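You operate a simulated robot arm through the tools that you are given. There is no shell and no other tool. Be economical: measure what you need, move in short steps, check, and stop when the job is done.

You are at the controls of a simulated robot arm. One attempt, no reset.

Task
Put the 38 spacer roller from the top of the picking table on the proof card and the 31 spacer roller on the white check card.
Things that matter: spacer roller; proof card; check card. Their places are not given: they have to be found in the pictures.

The check looks at the end state, three seconds after you hand in, the way a careful person would. Anything else that was tipped, shoved, dropped, spilled or broken makes it a failure.

Robot
A 7-joint arm with a two-finger parallel gripper, fixed in place. Base frame: the origin is at the foot of the arm, x ahead of it, y to its left, z up; the work surface is at about z = 0.86. Readings come in m, rad, newtons and seconds.
With the tool pointing down near the work surface it reaches from about 0.24 to 0.68 m from the base axis. Its first joint turns from -1.152 to 1.152 rad. Payload 2.4 kg.
The TCP is the grasp point between the finger pads, 0.03 m short of the fingertips. In the tool frame z runs along the fingers and y along their closing line. The gripper opens to 0.094 m. The fingers are 0.028 m wide and 0.01 m thick; the gripper's body (0.05 by 0.096 m) begins 0.055 m behind the TCP.
Orientation is that of the tool frame in the base frame, as a unit quaternion [w, x, y, z]. With the fingers straight down and closing along the base's y, the tool's x points along the base's -x, its y along +y and its z along -z.

Tools
- The arm moves only by the tool step_arm. Its argument "motion" is a list that holds one entry, the list of rows, each a list of 6 numbers: the shift along the base's x, y, z in m, then the turn, a rotation vector about the base's x, y, z in rad. In form: [[[dx, dy, dz, ax, ay, az], ...]]. A call has 1 to 12 rows; each row is the pose to reach, as a shift and turn from the pose commanded when the call began. "hand" is the finger opening in m, from 0 to 0.094, set as the call begins (left out, the last holds). A row lasts 0.2 s, in which the tool goes at most 0.05 m and 0.15 rad; a call with a longer step from one row to the next is refused whole, and so is a gripper value outside its range. A pose out of reach is approached as far as the arm can. The call stops where the force on the tool passes 40 N (or 10 N more than at its start, if that is more) or the arm is blocked; 0.2 s more then pass. The fingers move at their own pace (about 0.153 m/s each) and stop on an object; they squeeze with about 30 N. The grip force told is the motor's: it shows also when the fingers shut on nothing. Time passes only in rows, and 0.2 s behind the last, so rows that repeat a pose let the fingers close. The reply holds the time, the measured pose of the TCP, the force on the tool along the base axes, the opening and the grip force, in the units named above and with some noise, and new pictures: "views" is both (left out), scene, wrist or none.
- Cameras (640 x 400 px; columns grow to the right, rows downward): "scene" is fixed at [0.0441, 0.505, 1.4163]; the picture's right is [-0.57, -0.82, 0.00], its down [-0.62, 0.43, -0.66] and it looks along [0.54, -0.37, -0.75] (base axes); focal length 324 px, centre (320, 200). "wrist" rides on the gripper at [-0.037, 0, -0.058] in the tool frame; the picture's right is [0.00, -1.00, 0.00], its down [0.97, 0.00, -0.24] and it looks along [0.24, 0.00, 0.97] (tool axes); focal length 218 px, centre (320, 200).
- pixel_to_xyz(camera, pixels): for up to 12 pixels [column, row] of the newest picture of that camera ("zoom" is the newest enlarged one), the place [x, y, z] in the base frame of the surface seen there, good to about 0.002 m, but the place of the scene camera against the robot may be out by one fixed shift of up to 0.018 m in any direction. The clock stands still meanwhile.
- inspect(camera, box): a new picture of the part [left, top, right, bottom] of that camera's present view, enlarged. The clock stands still meanwhile.
- finish_job(): hands the job in; it is judged then, once.

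Work in short steps. Measure before you move; look again where a grasp or a placing could have gone wrong, and mend it. You have 60 turns and 120 pictures in all, those below and enlarged ones among them. Open the gripper and draw the arm clear of the work before you hand the job in, unless the task says otherwise; then end with one line.

The tools are called as name(argument=value, ...) on one line, values as JSON. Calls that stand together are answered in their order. step_arm: Moves the arm, as the interface text tells. Its arguments: {"type":"object","properties":{"motion":{"type":"array","items":{"type":"array","items":{"type":"array","items":{"type":"number"}}}},"hand":{"type":"number"},"views":{"type":"string","enum":["both","scene","wrist","none"]}},"required":["motion"]} The other tools are called the same way: pixel_to_xyz (camera, pixels) gives the place of the surface under pixels of a picture; inspect (camera, box) takes an enlarged picture of a part of a camera's view; finish_job () hands the job in.

At the start:

```text
time: 0.0
eef_pos: [0.2869, 0.2078, 1.1003]
orientation: [0.001, 0.001, 1.0, 0.001]
force: [0.3, 0.4, 0.3]
opening: 0.0942
finger_force: 0.1
```

scene: 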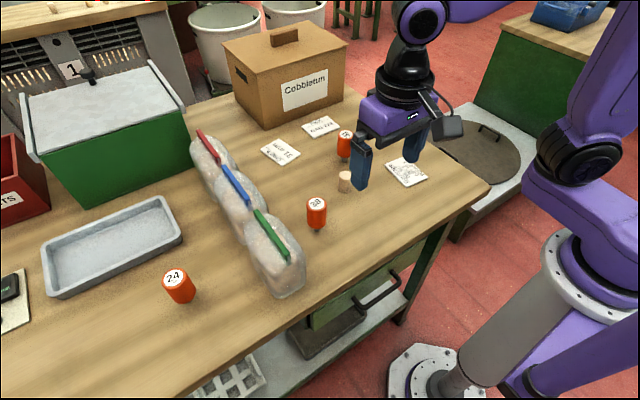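
wrist: 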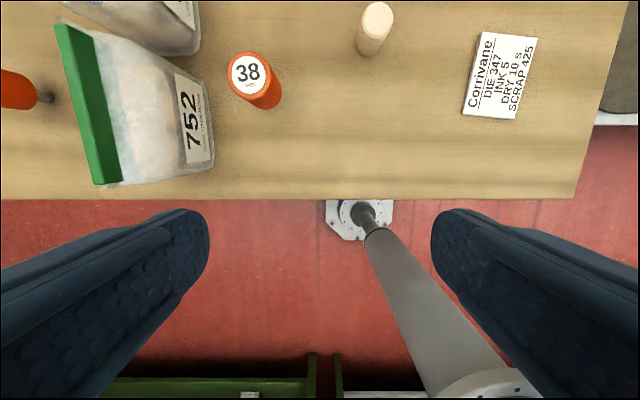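

The scene shows orange rollers near (317,212), (345,143) and (178,286), with cards near (280,152), (321,127) and (407,171). I'll enlarge these areas to read them.

inspect(camera="scene", box=[240, 100, 440, 225])

inspect(camera="scene", box=[0, 180, 320, 380])

```text
3.20 times, centred on (340, 162) of scene
```

zoom: 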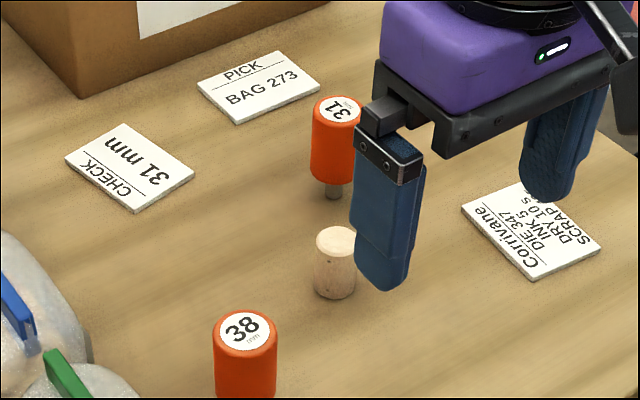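

```text
2.00 times, centred on (160, 280) of scene
```

zoom: 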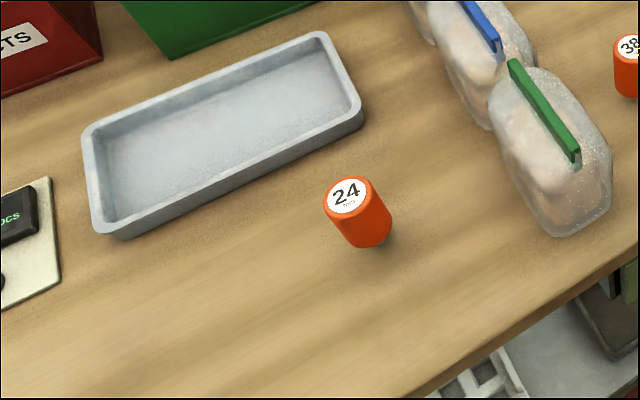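

The white card at (280,152) is headed CHECK and the one at (321,127) PICK. The Corrivane card at (407,171) looks like the proof card. I'll read it closer, check the device card on the left, and measure the positions from both cameras.

inspect(camera="wrist", box=[440, 10, 600, 130])

inspect(camera="scene", box=[0, 230, 120, 350])

pixel_to_xyz(camera="wrist", pixels=[[247, 73], [268, 104], [378, 14], [370, 52], [480, 32], [537, 38], [515, 119], [463, 114], [206, 140], [230, 150]])

pixel_to_xyz(camera="scene", pixels=[[316, 202], [317, 228], [345, 134], [344, 160], [345, 175], [262, 150], [279, 139], [300, 154], [283, 165], [297, 204], [405, 186], [428, 180]])

```text
3.33 times, centred on (520, 70) of wrist
```

zoom: 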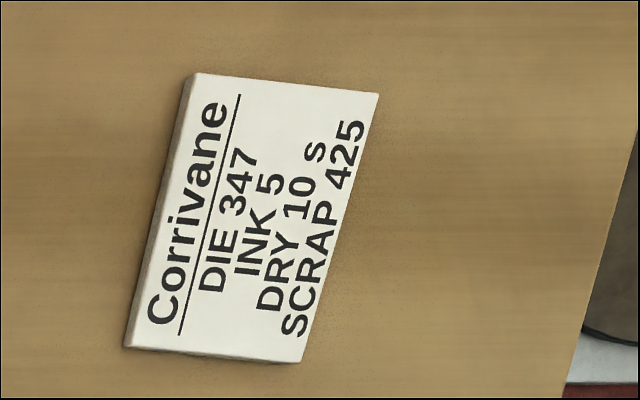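

```text
3.33 times, centred on (60, 290) of scene
```

zoom: 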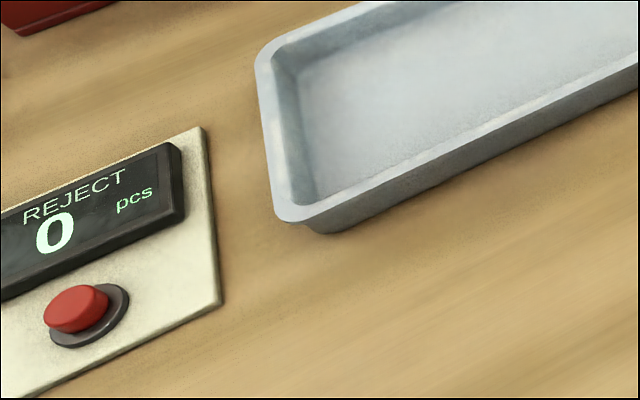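

```text
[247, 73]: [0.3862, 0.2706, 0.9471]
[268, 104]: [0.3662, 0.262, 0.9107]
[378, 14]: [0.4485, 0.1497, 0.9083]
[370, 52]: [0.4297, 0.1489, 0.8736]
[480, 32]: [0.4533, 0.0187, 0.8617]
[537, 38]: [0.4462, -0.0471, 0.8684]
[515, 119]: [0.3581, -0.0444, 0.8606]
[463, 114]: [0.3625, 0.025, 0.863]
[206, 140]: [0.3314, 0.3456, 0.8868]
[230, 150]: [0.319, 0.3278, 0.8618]
```

```text
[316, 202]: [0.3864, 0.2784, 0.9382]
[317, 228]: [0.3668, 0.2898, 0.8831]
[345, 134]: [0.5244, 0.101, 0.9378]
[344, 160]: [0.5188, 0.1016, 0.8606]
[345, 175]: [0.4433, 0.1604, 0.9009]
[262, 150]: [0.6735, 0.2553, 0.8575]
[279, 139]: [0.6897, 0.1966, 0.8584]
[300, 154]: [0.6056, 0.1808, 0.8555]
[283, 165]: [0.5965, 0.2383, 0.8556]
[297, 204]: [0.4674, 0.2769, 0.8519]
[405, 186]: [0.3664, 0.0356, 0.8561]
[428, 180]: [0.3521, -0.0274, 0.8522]
```

Corrivane (print recipe: die, ink, dry, scrap) appears to be the proof card, but I want an overview before deciding. I'll raise the arm and move it forward over the work to see everything.

step_arm(motion=[[[0.02, 0, 0.04, 0, 0, 0], [0.06, -0.01, 0.06, 0, 0, 0], [0.1, -0.02, 0.08, 0, 0, 0], [0.14, -0.03, 0.09, 0, 0, 0], [0.16, -0.03, 0.09, 0, 0, 0]]], hand=0.094)

```text
time: 1.2
eef_pos: [0.4463, 0.1764, 1.1893]
orientation: [0.0, 0.001, 1.0, 0.001]
force: [0.3, 0.8, -0.3]
opening: 0.094
finger_force: 0.1
```

scene: 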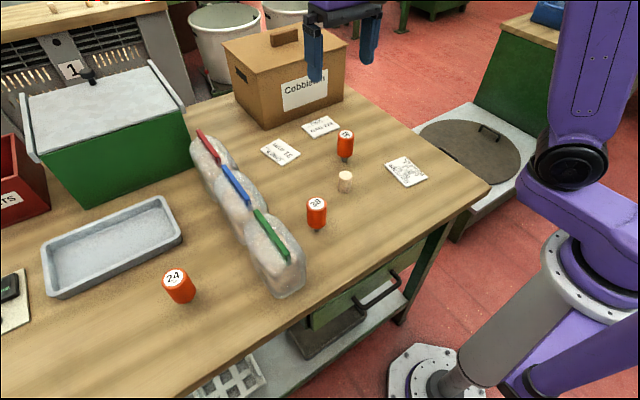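
wrist: 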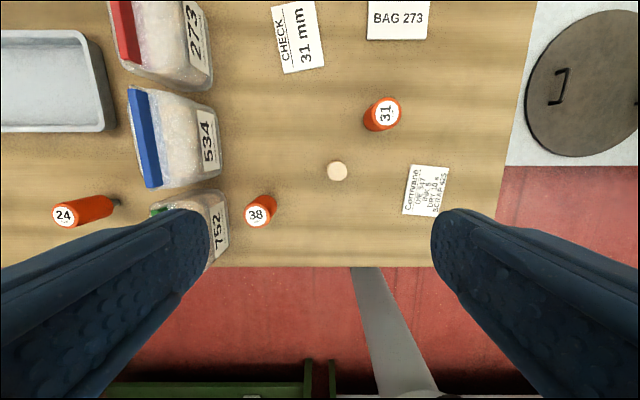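

The overview shows just three cards: CHECK (297,37), PICK BAG 273 (398,18) and Corrivane (426,190). So the proof card is Corrivane. Now I'll measure the rollers, the cards and the bag beside 38.

pixel_to_xyz(camera="wrist", pixels=[[271, 8], [316, 2], [324, 66], [284, 73], [410, 165], [449, 170], [439, 217], [403, 213], [386, 113], [257, 214], [213, 200], [162, 208]])

inspect(camera="wrist", box=[200, 160, 300, 260])

inspect(camera="scene", box=[270, 120, 390, 240])

```text
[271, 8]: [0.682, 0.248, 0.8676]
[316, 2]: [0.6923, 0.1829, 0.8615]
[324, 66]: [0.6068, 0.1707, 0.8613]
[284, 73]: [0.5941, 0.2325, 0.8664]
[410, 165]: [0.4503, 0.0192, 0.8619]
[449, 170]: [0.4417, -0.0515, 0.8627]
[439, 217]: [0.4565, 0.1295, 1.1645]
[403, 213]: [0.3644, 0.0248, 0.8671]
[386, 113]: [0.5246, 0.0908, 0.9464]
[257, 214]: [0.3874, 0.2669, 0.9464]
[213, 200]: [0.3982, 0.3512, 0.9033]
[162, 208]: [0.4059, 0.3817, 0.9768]
```

```text
4.00 times, centred on (250, 210) of wrist
```

zoom: 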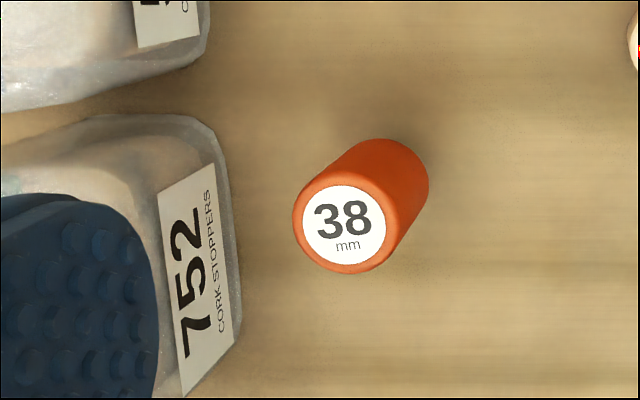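

```text
3.33 times, centred on (330, 180) of scene
```

zoom: 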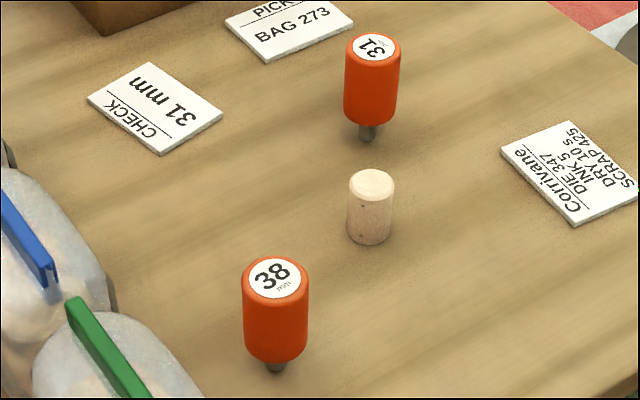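

Roller 38 has its top centre near (0.385,0.268,0.9465), about 33 mm across on a thin stem. The bag edge is at y≈0.33, so I'll open only to 0.062. I'll hover above it and check alignment.

step_arm(motion=[[[-0.02, 0.03, -0.02, 0, 0, 0], [-0.04, 0.06, -0.05, 0, 0, 0], [-0.061, 0.091, -0.08, 0, 0, 0], [-0.061, 0.091, -0.12, 0, 0, 0], [-0.061, 0.091, -0.15, 0, 0, 0], [-0.061, 0.091, -0.15, 0, 0, 0]]], hand=0.062)

```text
time: 2.6
eef_pos: [0.3834, 0.2673, 1.0399]
orientation: [0.001, 0.0, 1.0, 0.001]
force: [0.1, 0.0, -0.3]
opening: 0.0622
finger_force: 0.1
```

scene: 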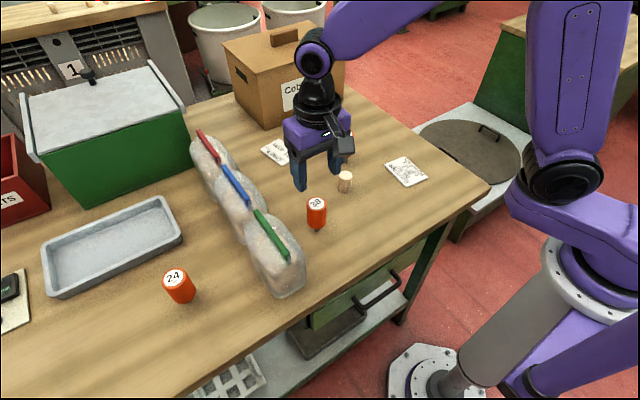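
wrist: 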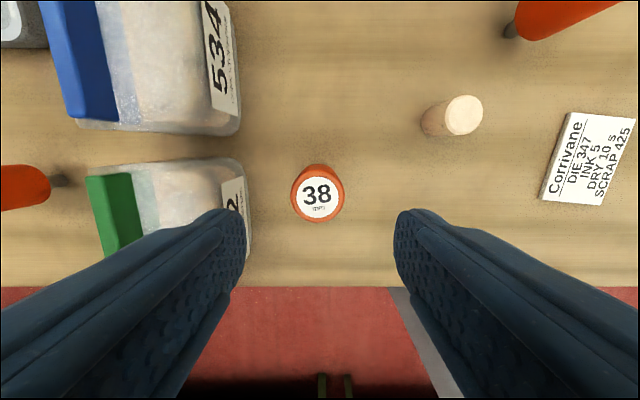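

The roller top is at (317,196), close to centre. I'll measure its top edges and the edge of bag 752 (250,200).

pixel_to_xyz(camera="wrist", pixels=[[317, 196], [296, 195], [340, 195], [318, 178], [318, 216], [238, 200], [248, 205], [250, 240]])

inspect(camera="wrist", box=[230, 140, 390, 240])

```text
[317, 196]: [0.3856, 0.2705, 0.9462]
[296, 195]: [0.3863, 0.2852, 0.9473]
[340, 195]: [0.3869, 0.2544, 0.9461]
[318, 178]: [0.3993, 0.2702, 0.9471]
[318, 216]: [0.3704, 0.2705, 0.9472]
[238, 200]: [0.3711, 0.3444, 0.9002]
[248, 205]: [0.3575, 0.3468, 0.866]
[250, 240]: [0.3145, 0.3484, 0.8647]
```

```text
4.00 times, centred on (310, 190) of wrist
```

zoom: 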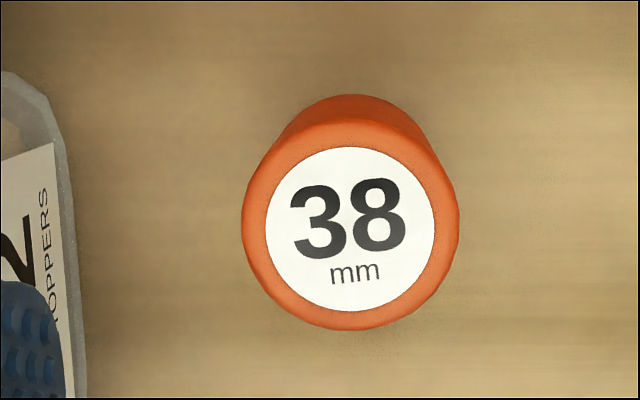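

The roller 38 centre is about (0.385,0.270) and it is about 38 mm across; the bag edge is at 0.345, so it clears. I'll descend to TCP z≈0.912 without closing yet.

step_arm(motion=[[[0.001, 0.0025, -0.03, 0, 0, 0], [0.001, 0.0025, -0.06, 0, 0, 0], [0.001, 0.0025, -0.09, 0, 0, 0], [0.001, 0.0025, -0.115, 0, 0, 0], [0.001, 0.0025, -0.127, 0, 0, 0], [0.001, 0.0025, -0.127, 0, 0, 0]]])

```text
time: 4.0
eef_pos: [0.3867, 0.2695, 0.9115]
orientation: [0.002, 0.001, 1.0, 0.001]
force: [-0.7, 0.0, 0.6]
opening: 0.0619
finger_force: 0.1
```

scene: 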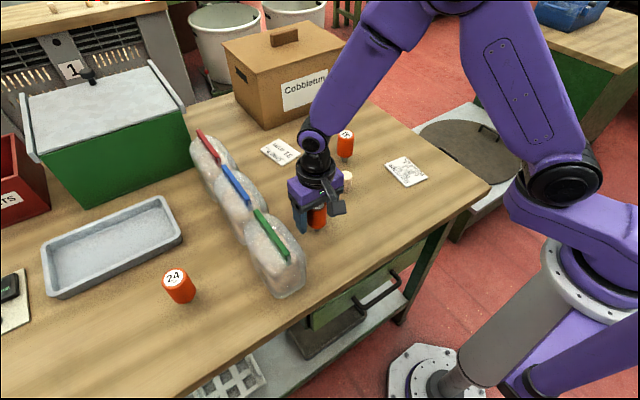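
wrist: 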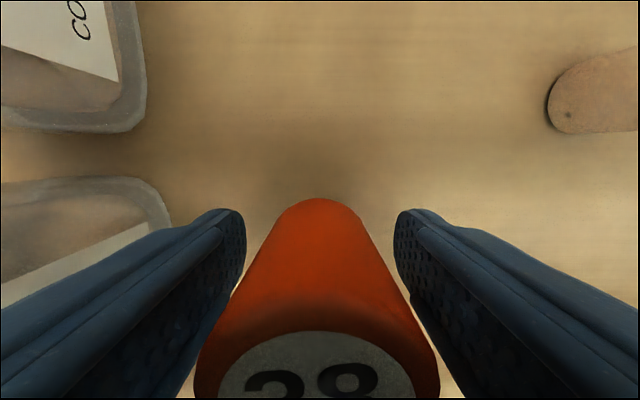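

The roller (320,300) is centred between the fingers. I'll close and hold.

step_arm(motion=[[[0, 0, 0, 0, 0, 0], [0, 0, 0, 0, 0, 0], [0, 0, 0, 0, 0, 0]]], hand=0.0, views="wrist")

```text
time: 4.8
eef_pos: [0.3865, 0.2701, 0.912]
orientation: [0.001, 0.0, 1.0, 0.0]
force: [0.3, -0.3, -1.0]
opening: 0.0394
finger_force: 29.8
```

wrist: 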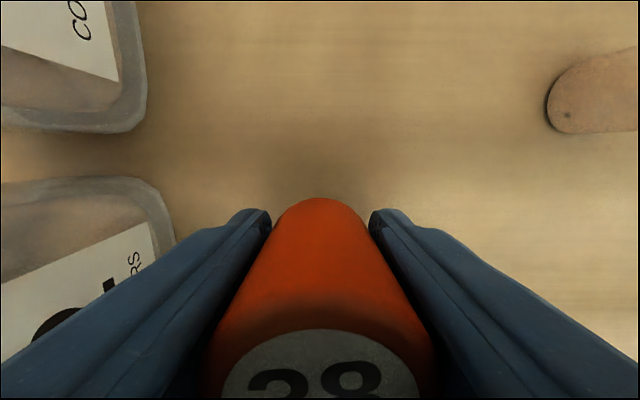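

It is gripped at 0.0394 with 30 N. I'll lift straight up 0.1 m and check.

step_arm(motion=[[[0, 0, 0.015, 0, 0, 0], [0, 0, 0.04, 0, 0, 0], [0, 0, 0.07, 0, 0, 0], [0, 0, 0.11, 0, 0, 0], [0, 0, 0.11, 0, 0, 0]]])

inspect(camera="scene", box=[260, 120, 400, 260])

```text
time: 6.0
eef_pos: [0.3875, 0.2704, 1.0228]
orientation: [0.001, 0.001, 1.0, 0.001]
force: [0.5, 0.0, -1.7]
opening: 0.0395
finger_force: 30.1
```

scene: 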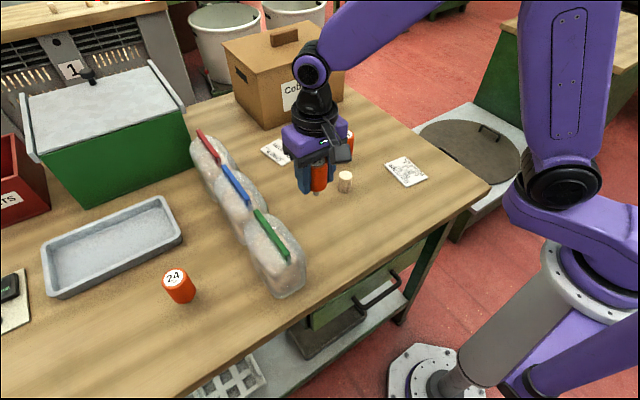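
wrist: 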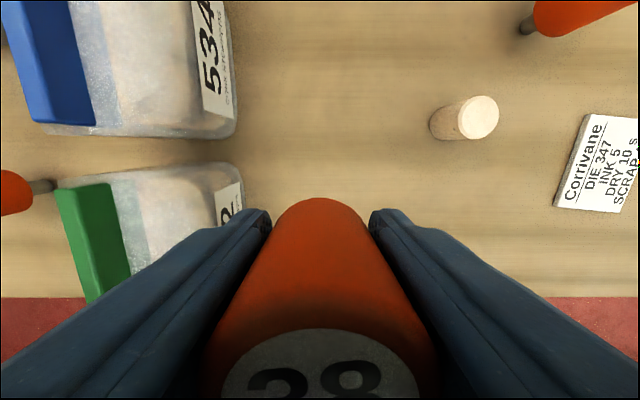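

```text
2.86 times, centred on (330, 190) of scene
```

zoom: 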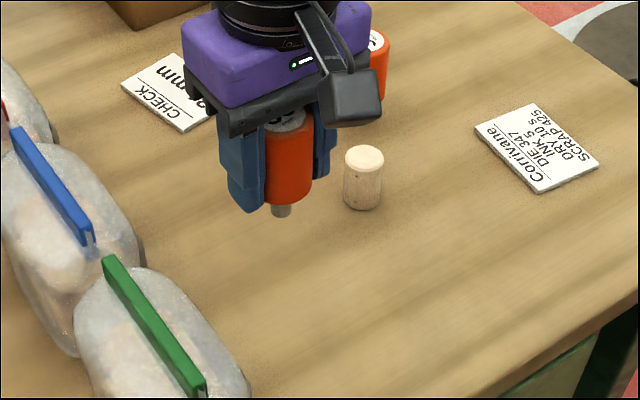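

The roller with its stem is held upright. Now I'll carry it to above the Corrivane card's centre (0.403,-0.013).

step_arm(motion=[[[0.002, -0.03, 0.01, 0, 0, 0], [0.005, -0.075, 0.01, 0, 0, 0], [0.008, -0.12, 0.01, 0, 0, 0], [0.011, -0.165, 0.01, 0, 0, 0], [0.014, -0.21, 0.01, 0, 0, 0], [0.016, -0.25, 0.01, 0, 0, 0], [0.016, -0.275, 0.01, 0, 0, 0], [0.016, -0.283, 0.0, 0, 0, 0], [0.016, -0.283, 0.0, 0, 0, 0]]])

```text
time: 8.0
eef_pos: [0.4005, -0.0138, 1.0235]
orientation: [0.001, 0.001, 1.0, 0.0]
force: [0.2, 0.8, -0.8]
opening: 0.0392
finger_force: 29.3
```

scene: 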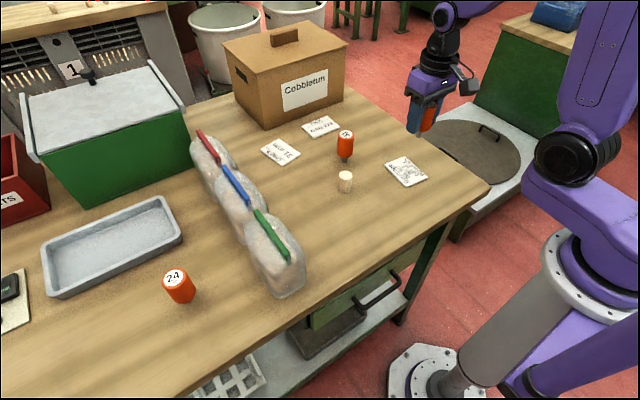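
wrist: 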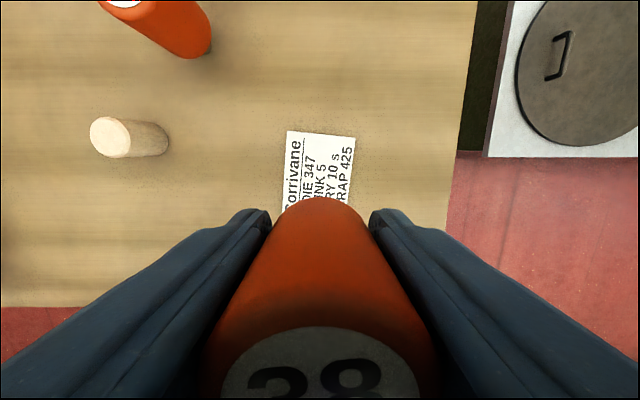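

The card lies centred below (320,175). I'll descend to about 3 mm above the card.

step_arm(motion=[[[0.002, 0, -0.03, 0, 0, 0], [0.002, 0, -0.06, 0, 0, 0], [0.002, 0, -0.085, 0, 0, 0], [0.002, 0, -0.098, 0, 0, 0], [0.002, 0, -0.103, 0, 0, 0], [0.002, 0, -0.103, 0, 0, 0]]])

inspect(camera="scene", box=[350, 120, 470, 220])

```text
time: 9.4
eef_pos: [0.4051, -0.0133, 0.9192]
orientation: [0.001, 0.0, 1.0, 0.001]
force: [0.3, -0.6, -1.5]
opening: 0.039
finger_force: 30.2
```

scene: 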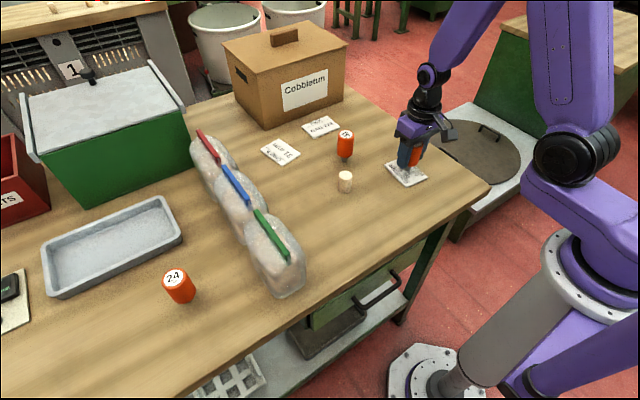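
wrist: 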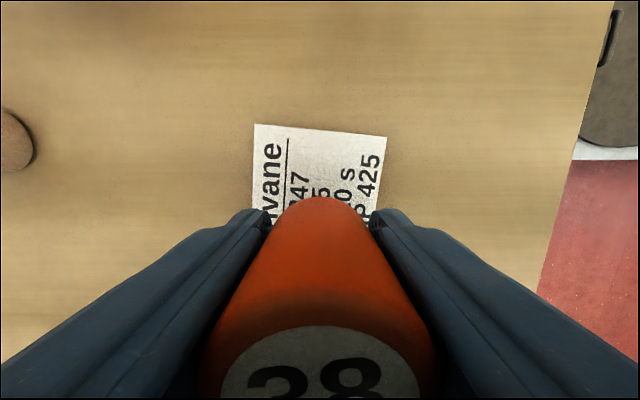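

```text
4.00 times, centred on (410, 170) of scene
```

zoom: 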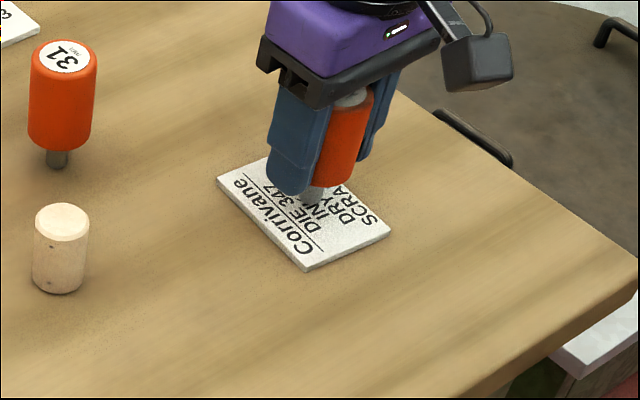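

The roller is still just above the card and no contact shows in the force. I'll go down in 1 mm steps looking for contact.

step_arm(motion=[[[0, 0, -0.001, 0, 0, 0], [0, 0, -0.0015, 0, 0, 0], [0, 0, -0.002, 0, 0, 0]]], views="none")

```text
time: 10.2
eef_pos: [0.4045, -0.0126, 0.9184]
orientation: [0.001, 0.001, 1.0, 0.001]
force: [-0.1, -0.4, -1.7]
opening: 0.0391
finger_force: 29.9
```

No contact yet at about z 0.917, so I'll go on down slowly.

step_arm(motion=[[[0, 0, -0.0005, 0, 0, 0], [0, 0, -0.001, 0, 0, 0], [0, 0, -0.0015, 0, 0, 0]]], views="none")

```text
time: 11.0
eef_pos: [0.4042, -0.0118, 0.9168]
orientation: [0.0, 0.001, 1.0, 0.001]
force: [-2.7, -2.8, 11.8]
opening: 0.039
finger_force: 29.4
```

Contact shows at 11.8 N. I'll back off 0.5 mm to unload, then check.

step_arm(motion=[[[0, 0, 0.0004, 0, 0, 0], [0, 0, 0.0004, 0, 0, 0]]], views="none")

```text
time: 11.6
eef_pos: [0.4055, -0.0119, 0.9177]
orientation: [0.001, 0.0, 1.0, 0.0]
force: [-1.8, -0.9, 7.1]
opening: 0.0391
finger_force: 29.8
```

The load is down to 7 N. I'll unload a little more and then open slowly to 0.062.

step_arm(motion=[[[0, 0, 0.0005, 0, 0, 0], [0, 0, 0.0005, 0, 0, 0]]], views="none")

step_arm(motion=[[[0, 0, 0, 0, 0, 0], [0, 0, 0, 0, 0, 0], [0, 0, 0, 0, 0, 0]]], hand=0.064)

```text
time: 12.2
eef_pos: [0.4056, -0.0125, 0.9181]
orientation: [0.001, 0.0, 1.0, 0.001]
force: [0.5, 0.6, 0.6]
opening: 0.0392
finger_force: 29.9
```

```text
time: 13.0
eef_pos: [0.406, -0.0124, 0.9183]
orientation: [0.001, 0.001, 1.0, 0.0]
force: [-0.4, 0.3, 0.2]
opening: 0.0639
finger_force: 0.0
```

scene: 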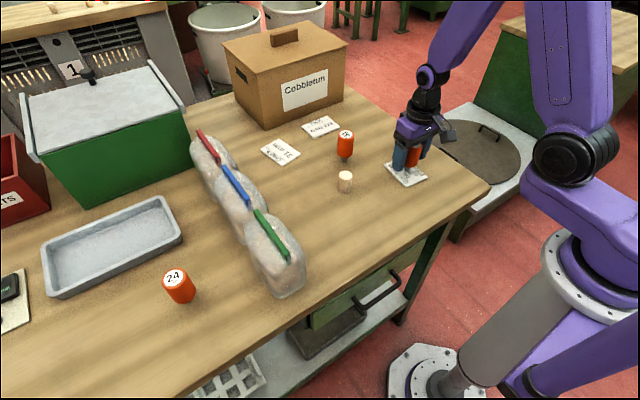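
wrist: 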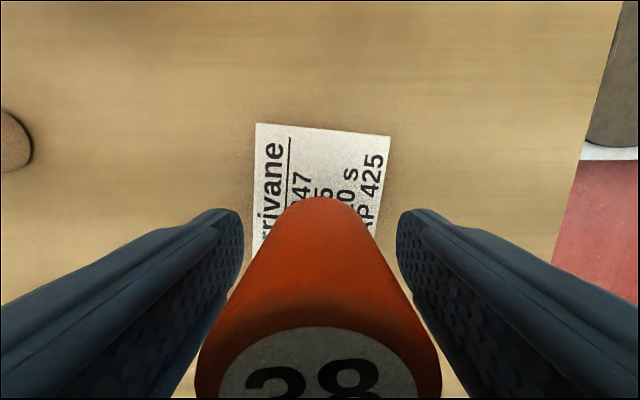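

The roller stands by itself between the open fingers. I'll rise straight up.

step_arm(motion=[[[0, 0, 0.02, 0, 0, 0], [0, 0, 0.05, 0, 0, 0], [0, 0, 0.09, 0, 0, 0], [0, 0, 0.13, 0, 0, 0], [0, 0, 0.13, 0, 0, 0]]])

inspect(camera="scene", box=[350, 120, 470, 220])

```text
time: 14.2
eef_pos: [0.4038, -0.0102, 1.048]
orientation: [0.0, 0.001, 1.0, 0.001]
force: [0.4, 0.4, 0.2]
opening: 0.0641
finger_force: 0.0
```

scene: 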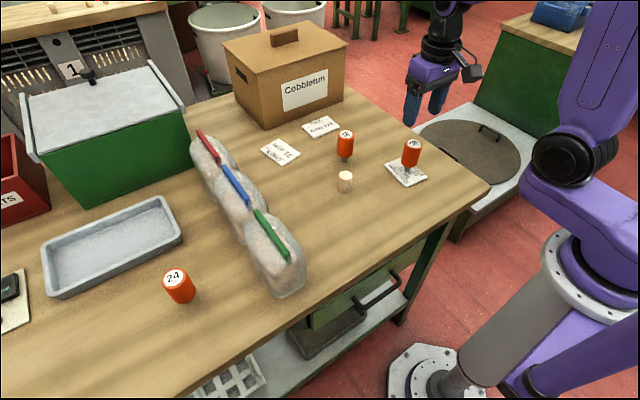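
wrist: 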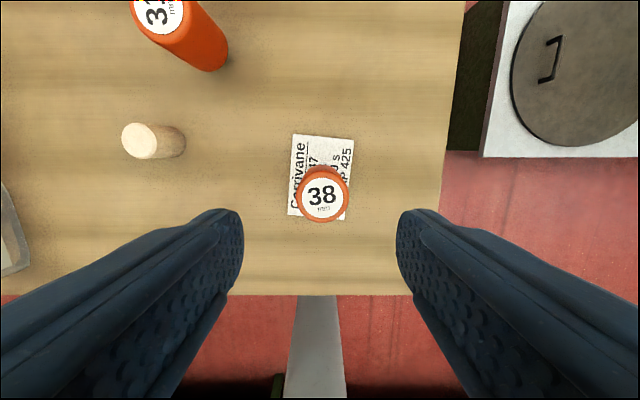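

```text
4.00 times, centred on (410, 170) of scene
```

zoom: 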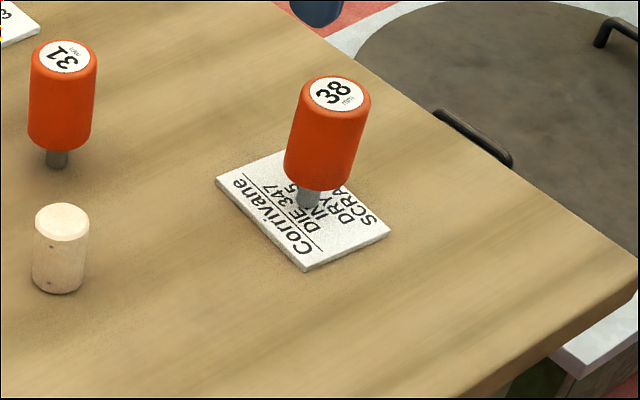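

38 stands on the Corrivane card. Next I'll hover over roller 31 at about (0.524,0.091).

step_arm(motion=[[[0.03, 0.025, 0, 0, 0, 0], [0.06, 0.05, 0, 0, 0, 0], [0.09, 0.075, 0, 0, 0, 0], [0.12, 0.102, 0, 0, 0, 0], [0.12, 0.102, -0.01, 0, 0, 0], [0.12, 0.102, -0.01, 0, 0, 0]]])

inspect(camera="wrist", box=[240, 140, 400, 240])

```text
time: 15.6
eef_pos: [0.5255, 0.0912, 1.038]
orientation: [0.0, 0.002, 1.0, 0.0]
force: [0.6, 0.5, 0.9]
opening: 0.0642
finger_force: 0.0
```

scene: 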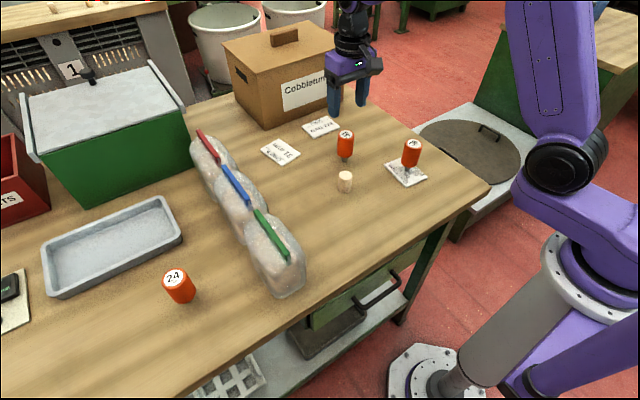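
wrist: 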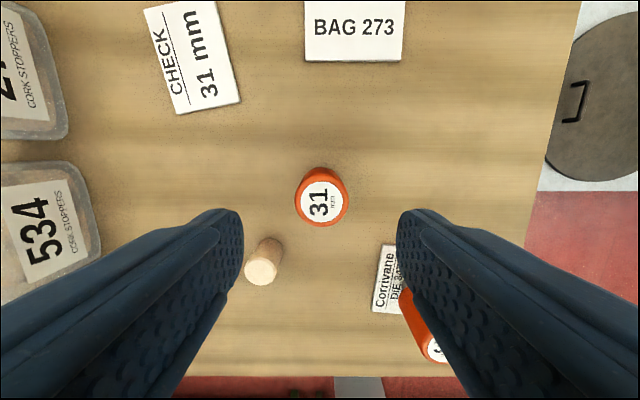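

```text
4.00 times, centred on (320, 190) of wrist
```

zoom: 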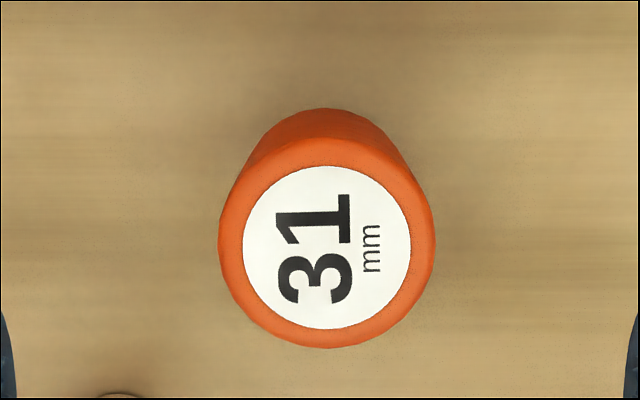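

Roller 31 is centred at about (322,202). I'll measure it, plus the check card's corners.

pixel_to_xyz(camera="wrist", pixels=[[322, 202], [296, 200], [346, 200], [322, 184], [322, 222], [146, 10], [214, 2], [240, 100], [178, 113], [263, 268], [270, 245]])

```text
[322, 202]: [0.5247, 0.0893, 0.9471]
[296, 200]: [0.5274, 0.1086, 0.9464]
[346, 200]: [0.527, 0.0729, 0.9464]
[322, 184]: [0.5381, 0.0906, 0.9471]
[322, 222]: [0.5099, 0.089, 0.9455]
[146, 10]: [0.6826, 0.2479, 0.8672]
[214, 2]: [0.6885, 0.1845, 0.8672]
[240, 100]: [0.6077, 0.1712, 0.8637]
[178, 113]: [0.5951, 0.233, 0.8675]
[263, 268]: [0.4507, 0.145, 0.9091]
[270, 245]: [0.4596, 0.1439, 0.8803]
```

Roller 31's centre is (0.5245,0.090), with the cork clear of the fingers at (0.455,0.145). I'll descend to z 0.912.

step_arm(motion=[[[-0.0005, -0.001, -0.03, 0, 0, 0], [-0.0005, -0.001, -0.06, 0, 0, 0], [-0.0005, -0.001, -0.09, 0, 0, 0], [-0.0005, -0.001, -0.115, 0, 0, 0], [-0.0005, -0.001, -0.126, 0, 0, 0], [-0.0005, -0.001, -0.126, 0, 0, 0]]])

```text
time: 17.0
eef_pos: [0.5248, 0.0882, 0.9126]
orientation: [0.001, 0.0, 1.0, 0.002]
force: [0.3, 0.2, -0.3]
opening: 0.0639
finger_force: 0.0
```

scene: 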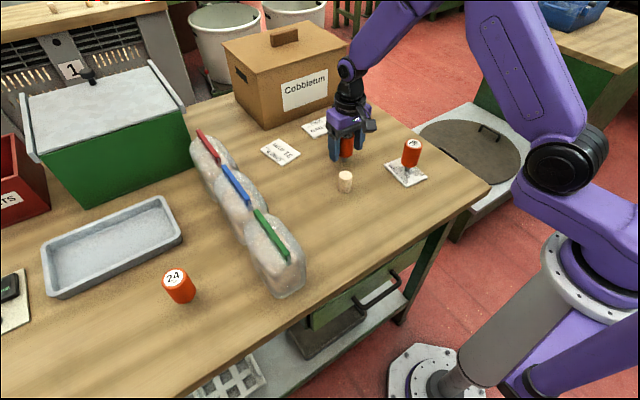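
wrist: 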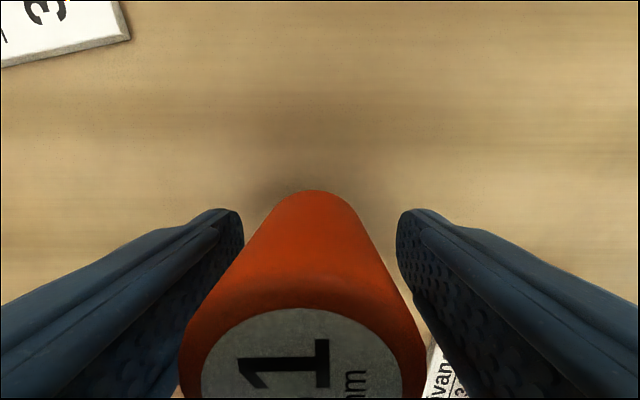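

The roller top is about 17 px (2.6 mm) left of centre. I'll shift +y 2.5 mm and close.

step_arm(motion=[[[0.001, 0.0025, 0, 0, 0, 0], [0.001, 0.0025, 0, 0, 0, 0]]], views="wrist")

step_arm(motion=[[[0, 0, 0, 0, 0, 0], [0, 0, 0, 0, 0, 0], [0, 0, 0, 0, 0, 0]]], hand=0.0, views="wrist")

```text
time: 17.6
eef_pos: [0.525, 0.0912, 0.9121]
orientation: [0.001, 0.001, 1.0, 0.001]
force: [-0.3, 1.1, -0.4]
opening: 0.0641
finger_force: 0.1
```

wrist: 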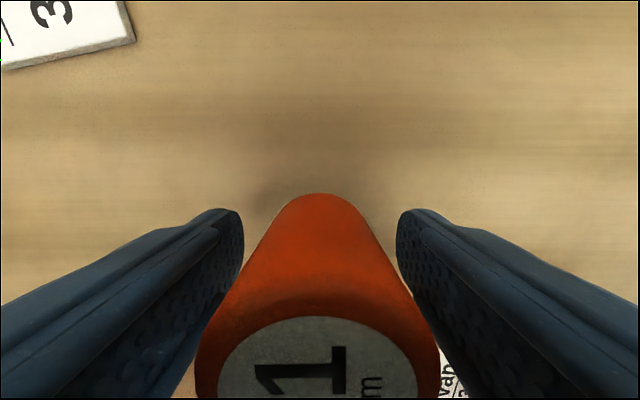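

```text
time: 18.4
eef_pos: [0.5249, 0.0899, 0.9121]
orientation: [0.001, 0.001, 1.0, 0.001]
force: [0.0, 1.1, -0.1]
opening: 0.0392
finger_force: 30.3
```

wrist: 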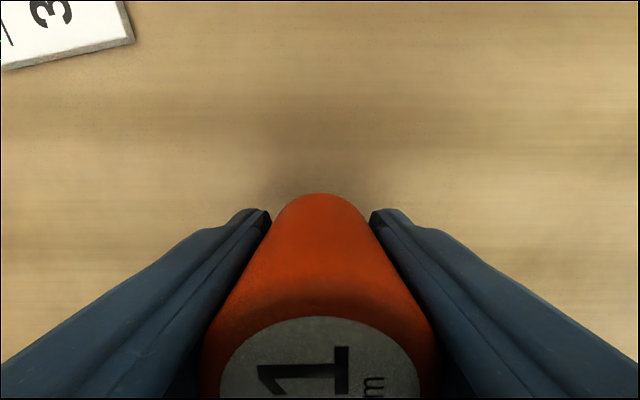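

Gripped at 0.0392. I'll lift 8 cm and take new pictures; then I'll measure the box and the bags near the check card.

step_arm(motion=[[[0, 0, 0.015, 0, 0, 0], [0, 0, 0.04, 0, 0, 0], [0, 0, 0.075, 0, 0, 0], [0.02, 0.02, 0.085, 0, 0, 0], [0.045, 0.05, 0.085, 0, 0, 0], [0.07, 0.08, 0.085, 0, 0, 0], [0.07, 0.08, 0.085, 0, 0, 0]]])

pixel_to_xyz(camera="scene", pixels=[[265, 128], [264, 80], [235, 90], [200, 133], [215, 160], [230, 150]])

```text
time: 20.0
eef_pos: [0.5975, 0.1718, 0.9983]
orientation: [0.001, 0.0, 1.0, 0.001]
force: [0.8, 0.0, -1.2]
opening: 0.039
finger_force: 29.9
```

scene: 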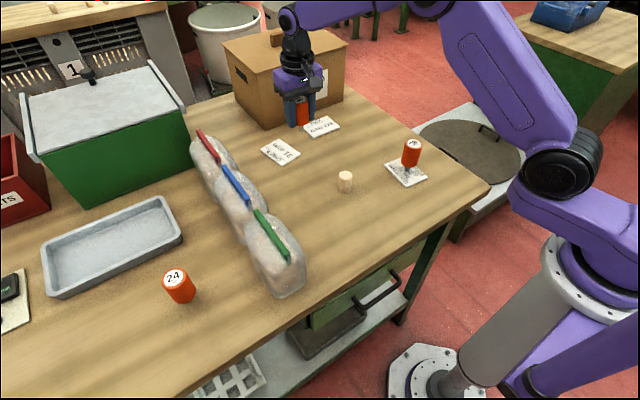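
wrist: 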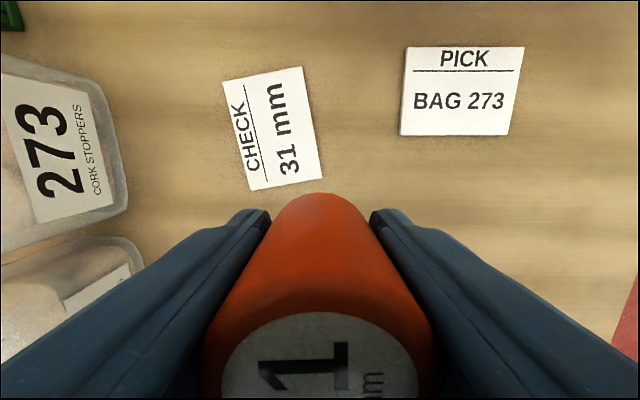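

```text
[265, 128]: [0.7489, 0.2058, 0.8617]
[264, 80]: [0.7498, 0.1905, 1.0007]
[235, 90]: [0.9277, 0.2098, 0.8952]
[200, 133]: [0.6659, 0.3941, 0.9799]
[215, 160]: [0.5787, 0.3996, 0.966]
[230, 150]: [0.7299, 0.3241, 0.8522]
```

The box face is at x≈0.75 and the bags start at y≈0.33, so both clear. I'll move to above the card, aiming at (0.635,0.208).

step_arm(motion=[[[0.018, 0.018, 0, 0, 0, 0], [0.038, 0.036, 0, 0, 0, 0], [0.038, 0.036, -0.02, 0, 0, 0], [0.038, 0.036, -0.045, 0, 0, 0], [0.038, 0.036, -0.065, 0, 0, 0], [0.038, 0.036, -0.065, 0, 0, 0]]])

inspect(camera="scene", box=[220, 90, 340, 190])

```text
time: 21.4
eef_pos: [0.6339, 0.208, 0.9313]
orientation: [0.001, 0.001, 1.0, 0.001]
force: [-0.5, -0.6, -1.7]
opening: 0.0394
finger_force: 30.4
```

scene: 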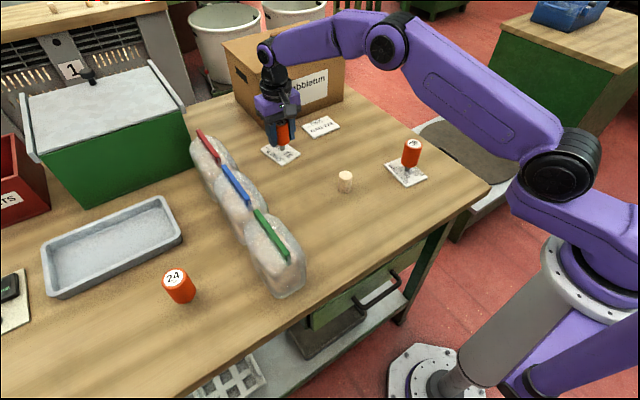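
wrist: 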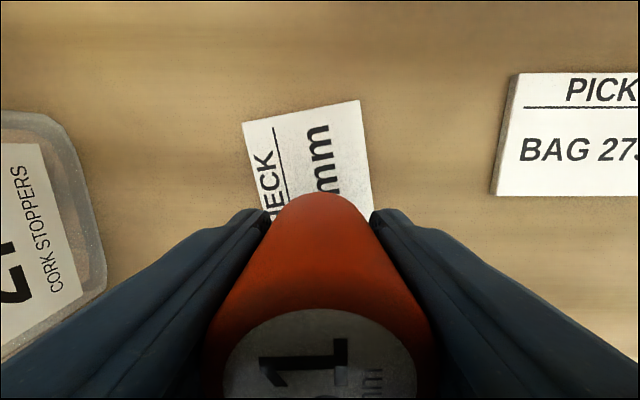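

```text
4.00 times, centred on (280, 140) of scene
```

zoom: 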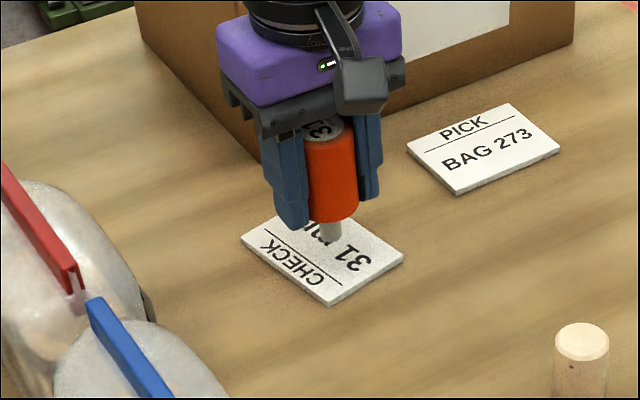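

The stem is over the middle of the card. I'll lower to about 0.919, then to 0.917 slowly, where contact is expected.

step_arm(motion=[[[0, 0, -0.008, 0, 0, 0], [0, 0, -0.012, 0, 0, 0], [0, 0, -0.013, 0, 0, 0], [0, 0, -0.014, 0, 0, 0]]], views="none")

```text
time: 22.4
eef_pos: [0.6336, 0.2067, 0.9187]
orientation: [0.002, 0.001, 1.0, 0.001]
force: [-2.6, 0.1, 6.5]
opening: 0.0386
finger_force: 29.6
```

Light contact at 6.5 N. I'll unload 0.5 mm.

step_arm(motion=[[[0, 0, 0.0005, 0, 0, 0], [0, 0, 0.0005, 0, 0, 0]]], views="none")

```text
time: 23.0
eef_pos: [0.6343, 0.2072, 0.9185]
orientation: [0.001, 0.001, 1.0, 0.0]
force: [0.4, 0.1, 4.1]
opening: 0.0392
finger_force: 30.0
```

I'll raise it another 0.4 mm, then release.

step_arm(motion=[[[0, 0, 0.0004, 0, 0, 0], [0, 0, 0.0004, 0, 0, 0]]], views="none")

step_arm(motion=[[[0, 0, 0, 0, 0, 0], [0, 0, 0, 0, 0, 0], [0, 0, 0, 0, 0, 0]]], hand=0.064)

```text
time: 23.6
eef_pos: [0.6343, 0.2072, 0.9195]
orientation: [0.001, 0.0, 1.0, 0.001]
force: [1.1, 1.3, 1.9]
opening: 0.0391
finger_force: 29.4
```

```text
time: 24.4
eef_pos: [0.6343, 0.2061, 0.9186]
orientation: [0.001, 0.002, 1.0, 0.001]
force: [-0.8, -0.4, 0.3]
opening: 0.0639
finger_force: 0.1
```

scene: 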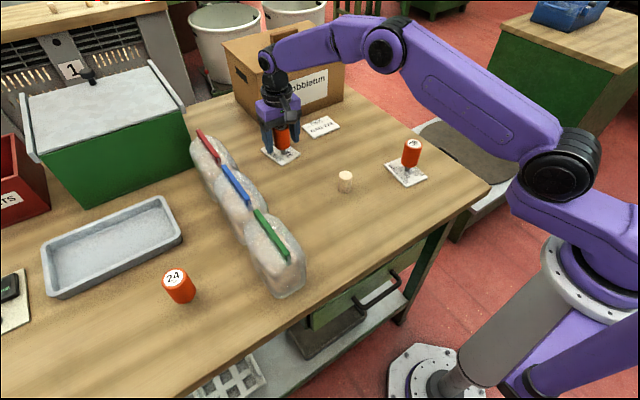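
wrist: 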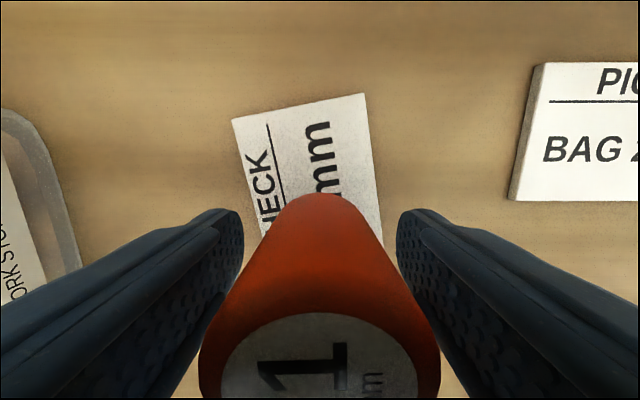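

31 stands free between the open fingers. I'll rise straight up 0.1 m and only then draw back.

step_arm(motion=[[[0, 0, 0.02, 0, 0, 0], [0, 0, 0.045, 0, 0, 0], [0, 0, 0.075, 0, 0, 0], [0, 0, 0.1, 0, 0, 0], [-0.03, -0.01, 0.12, 0, 0, 0], [-0.07, -0.02, 0.15, 0, 0, 0], [-0.11, -0.03, 0.18, 0, 0, 0], [-0.15, -0.03, 0.2, 0, 0, 0], [-0.15, -0.03, 0.2, 0, 0, 0]]])

inspect(camera="scene", box=[240, 100, 440, 225])

```text
refused: row 6 steps farther than a row can; nothing moved
```

```text
3.20 times, centred on (340, 162) of scene
```

zoom: 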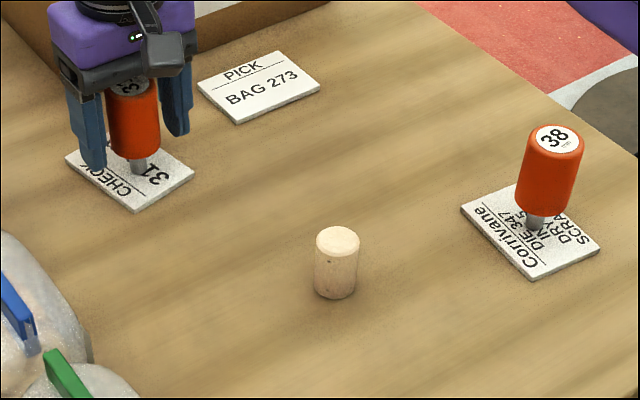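

One step was too long and nothing moved, so I'll repeat with shorter steps. The roller still stands on the card.

step_arm(motion=[[[0, 0, 0.02, 0, 0, 0], [0, 0, 0.045, 0, 0, 0], [0, 0, 0.075, 0, 0, 0], [0, 0, 0.1, 0, 0, 0], [-0.03, -0.01, 0.115, 0, 0, 0], [-0.065, -0.015, 0.135, 0, 0, 0], [-0.1, -0.02, 0.155, 0, 0, 0], [-0.135, -0.02, 0.175, 0, 0, 0], [-0.17, -0.02, 0.195, 0, 0, 0], [-0.2, -0.02, 0.21, 0, 0, 0], [-0.2, -0.02, 0.21, 0, 0, 0]]])

inspect(camera="scene", box=[240, 100, 440, 225])

```text
time: 26.8
eef_pos: [0.4326, 0.1896, 1.1289]
orientation: [0.001, 0.001, 1.0, 0.0]
force: [0.3, 0.4, 0.0]
opening: 0.064
finger_force: 0.1
```

scene: 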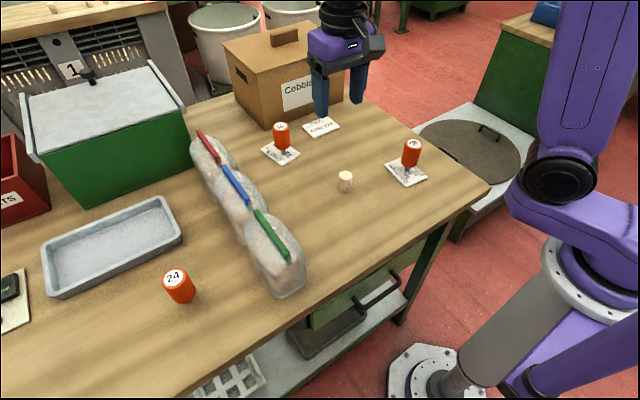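
wrist: 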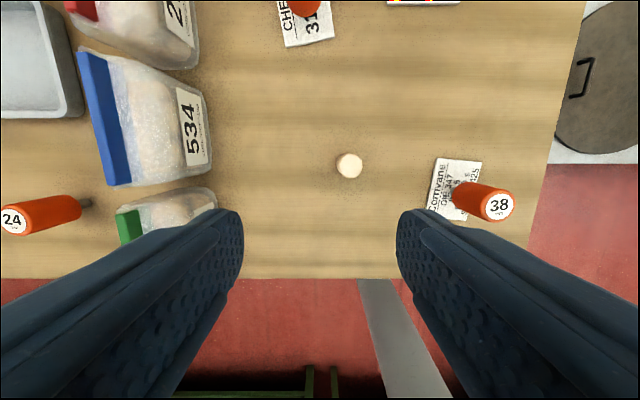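

```text
3.20 times, centred on (340, 162) of scene
```

zoom: 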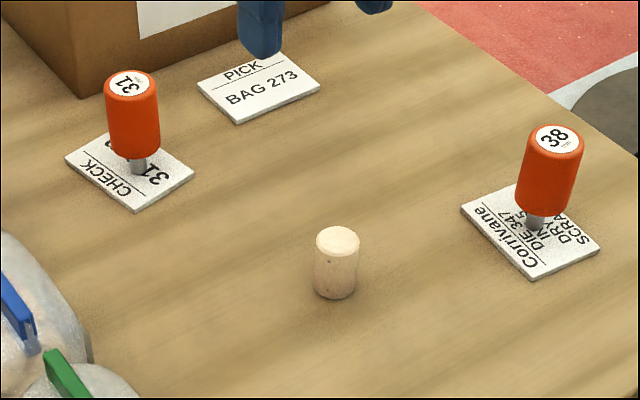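

Both rollers stand on their cards: 31 at (281,135) and 38 at (411,152). Nothing else was disturbed, the gripper is open and the arm is clear, so I'm handing in.

finish_job()

```text
The job is handed in.
```

The 38 spacer roller is standing on the Corrivane card and the 31 spacer roller is standing on the white check card. No card was labelled "proof", so I took the Corrivane card to be it because it was the only one not marked CHECK or PICK. Nothing else was moved.
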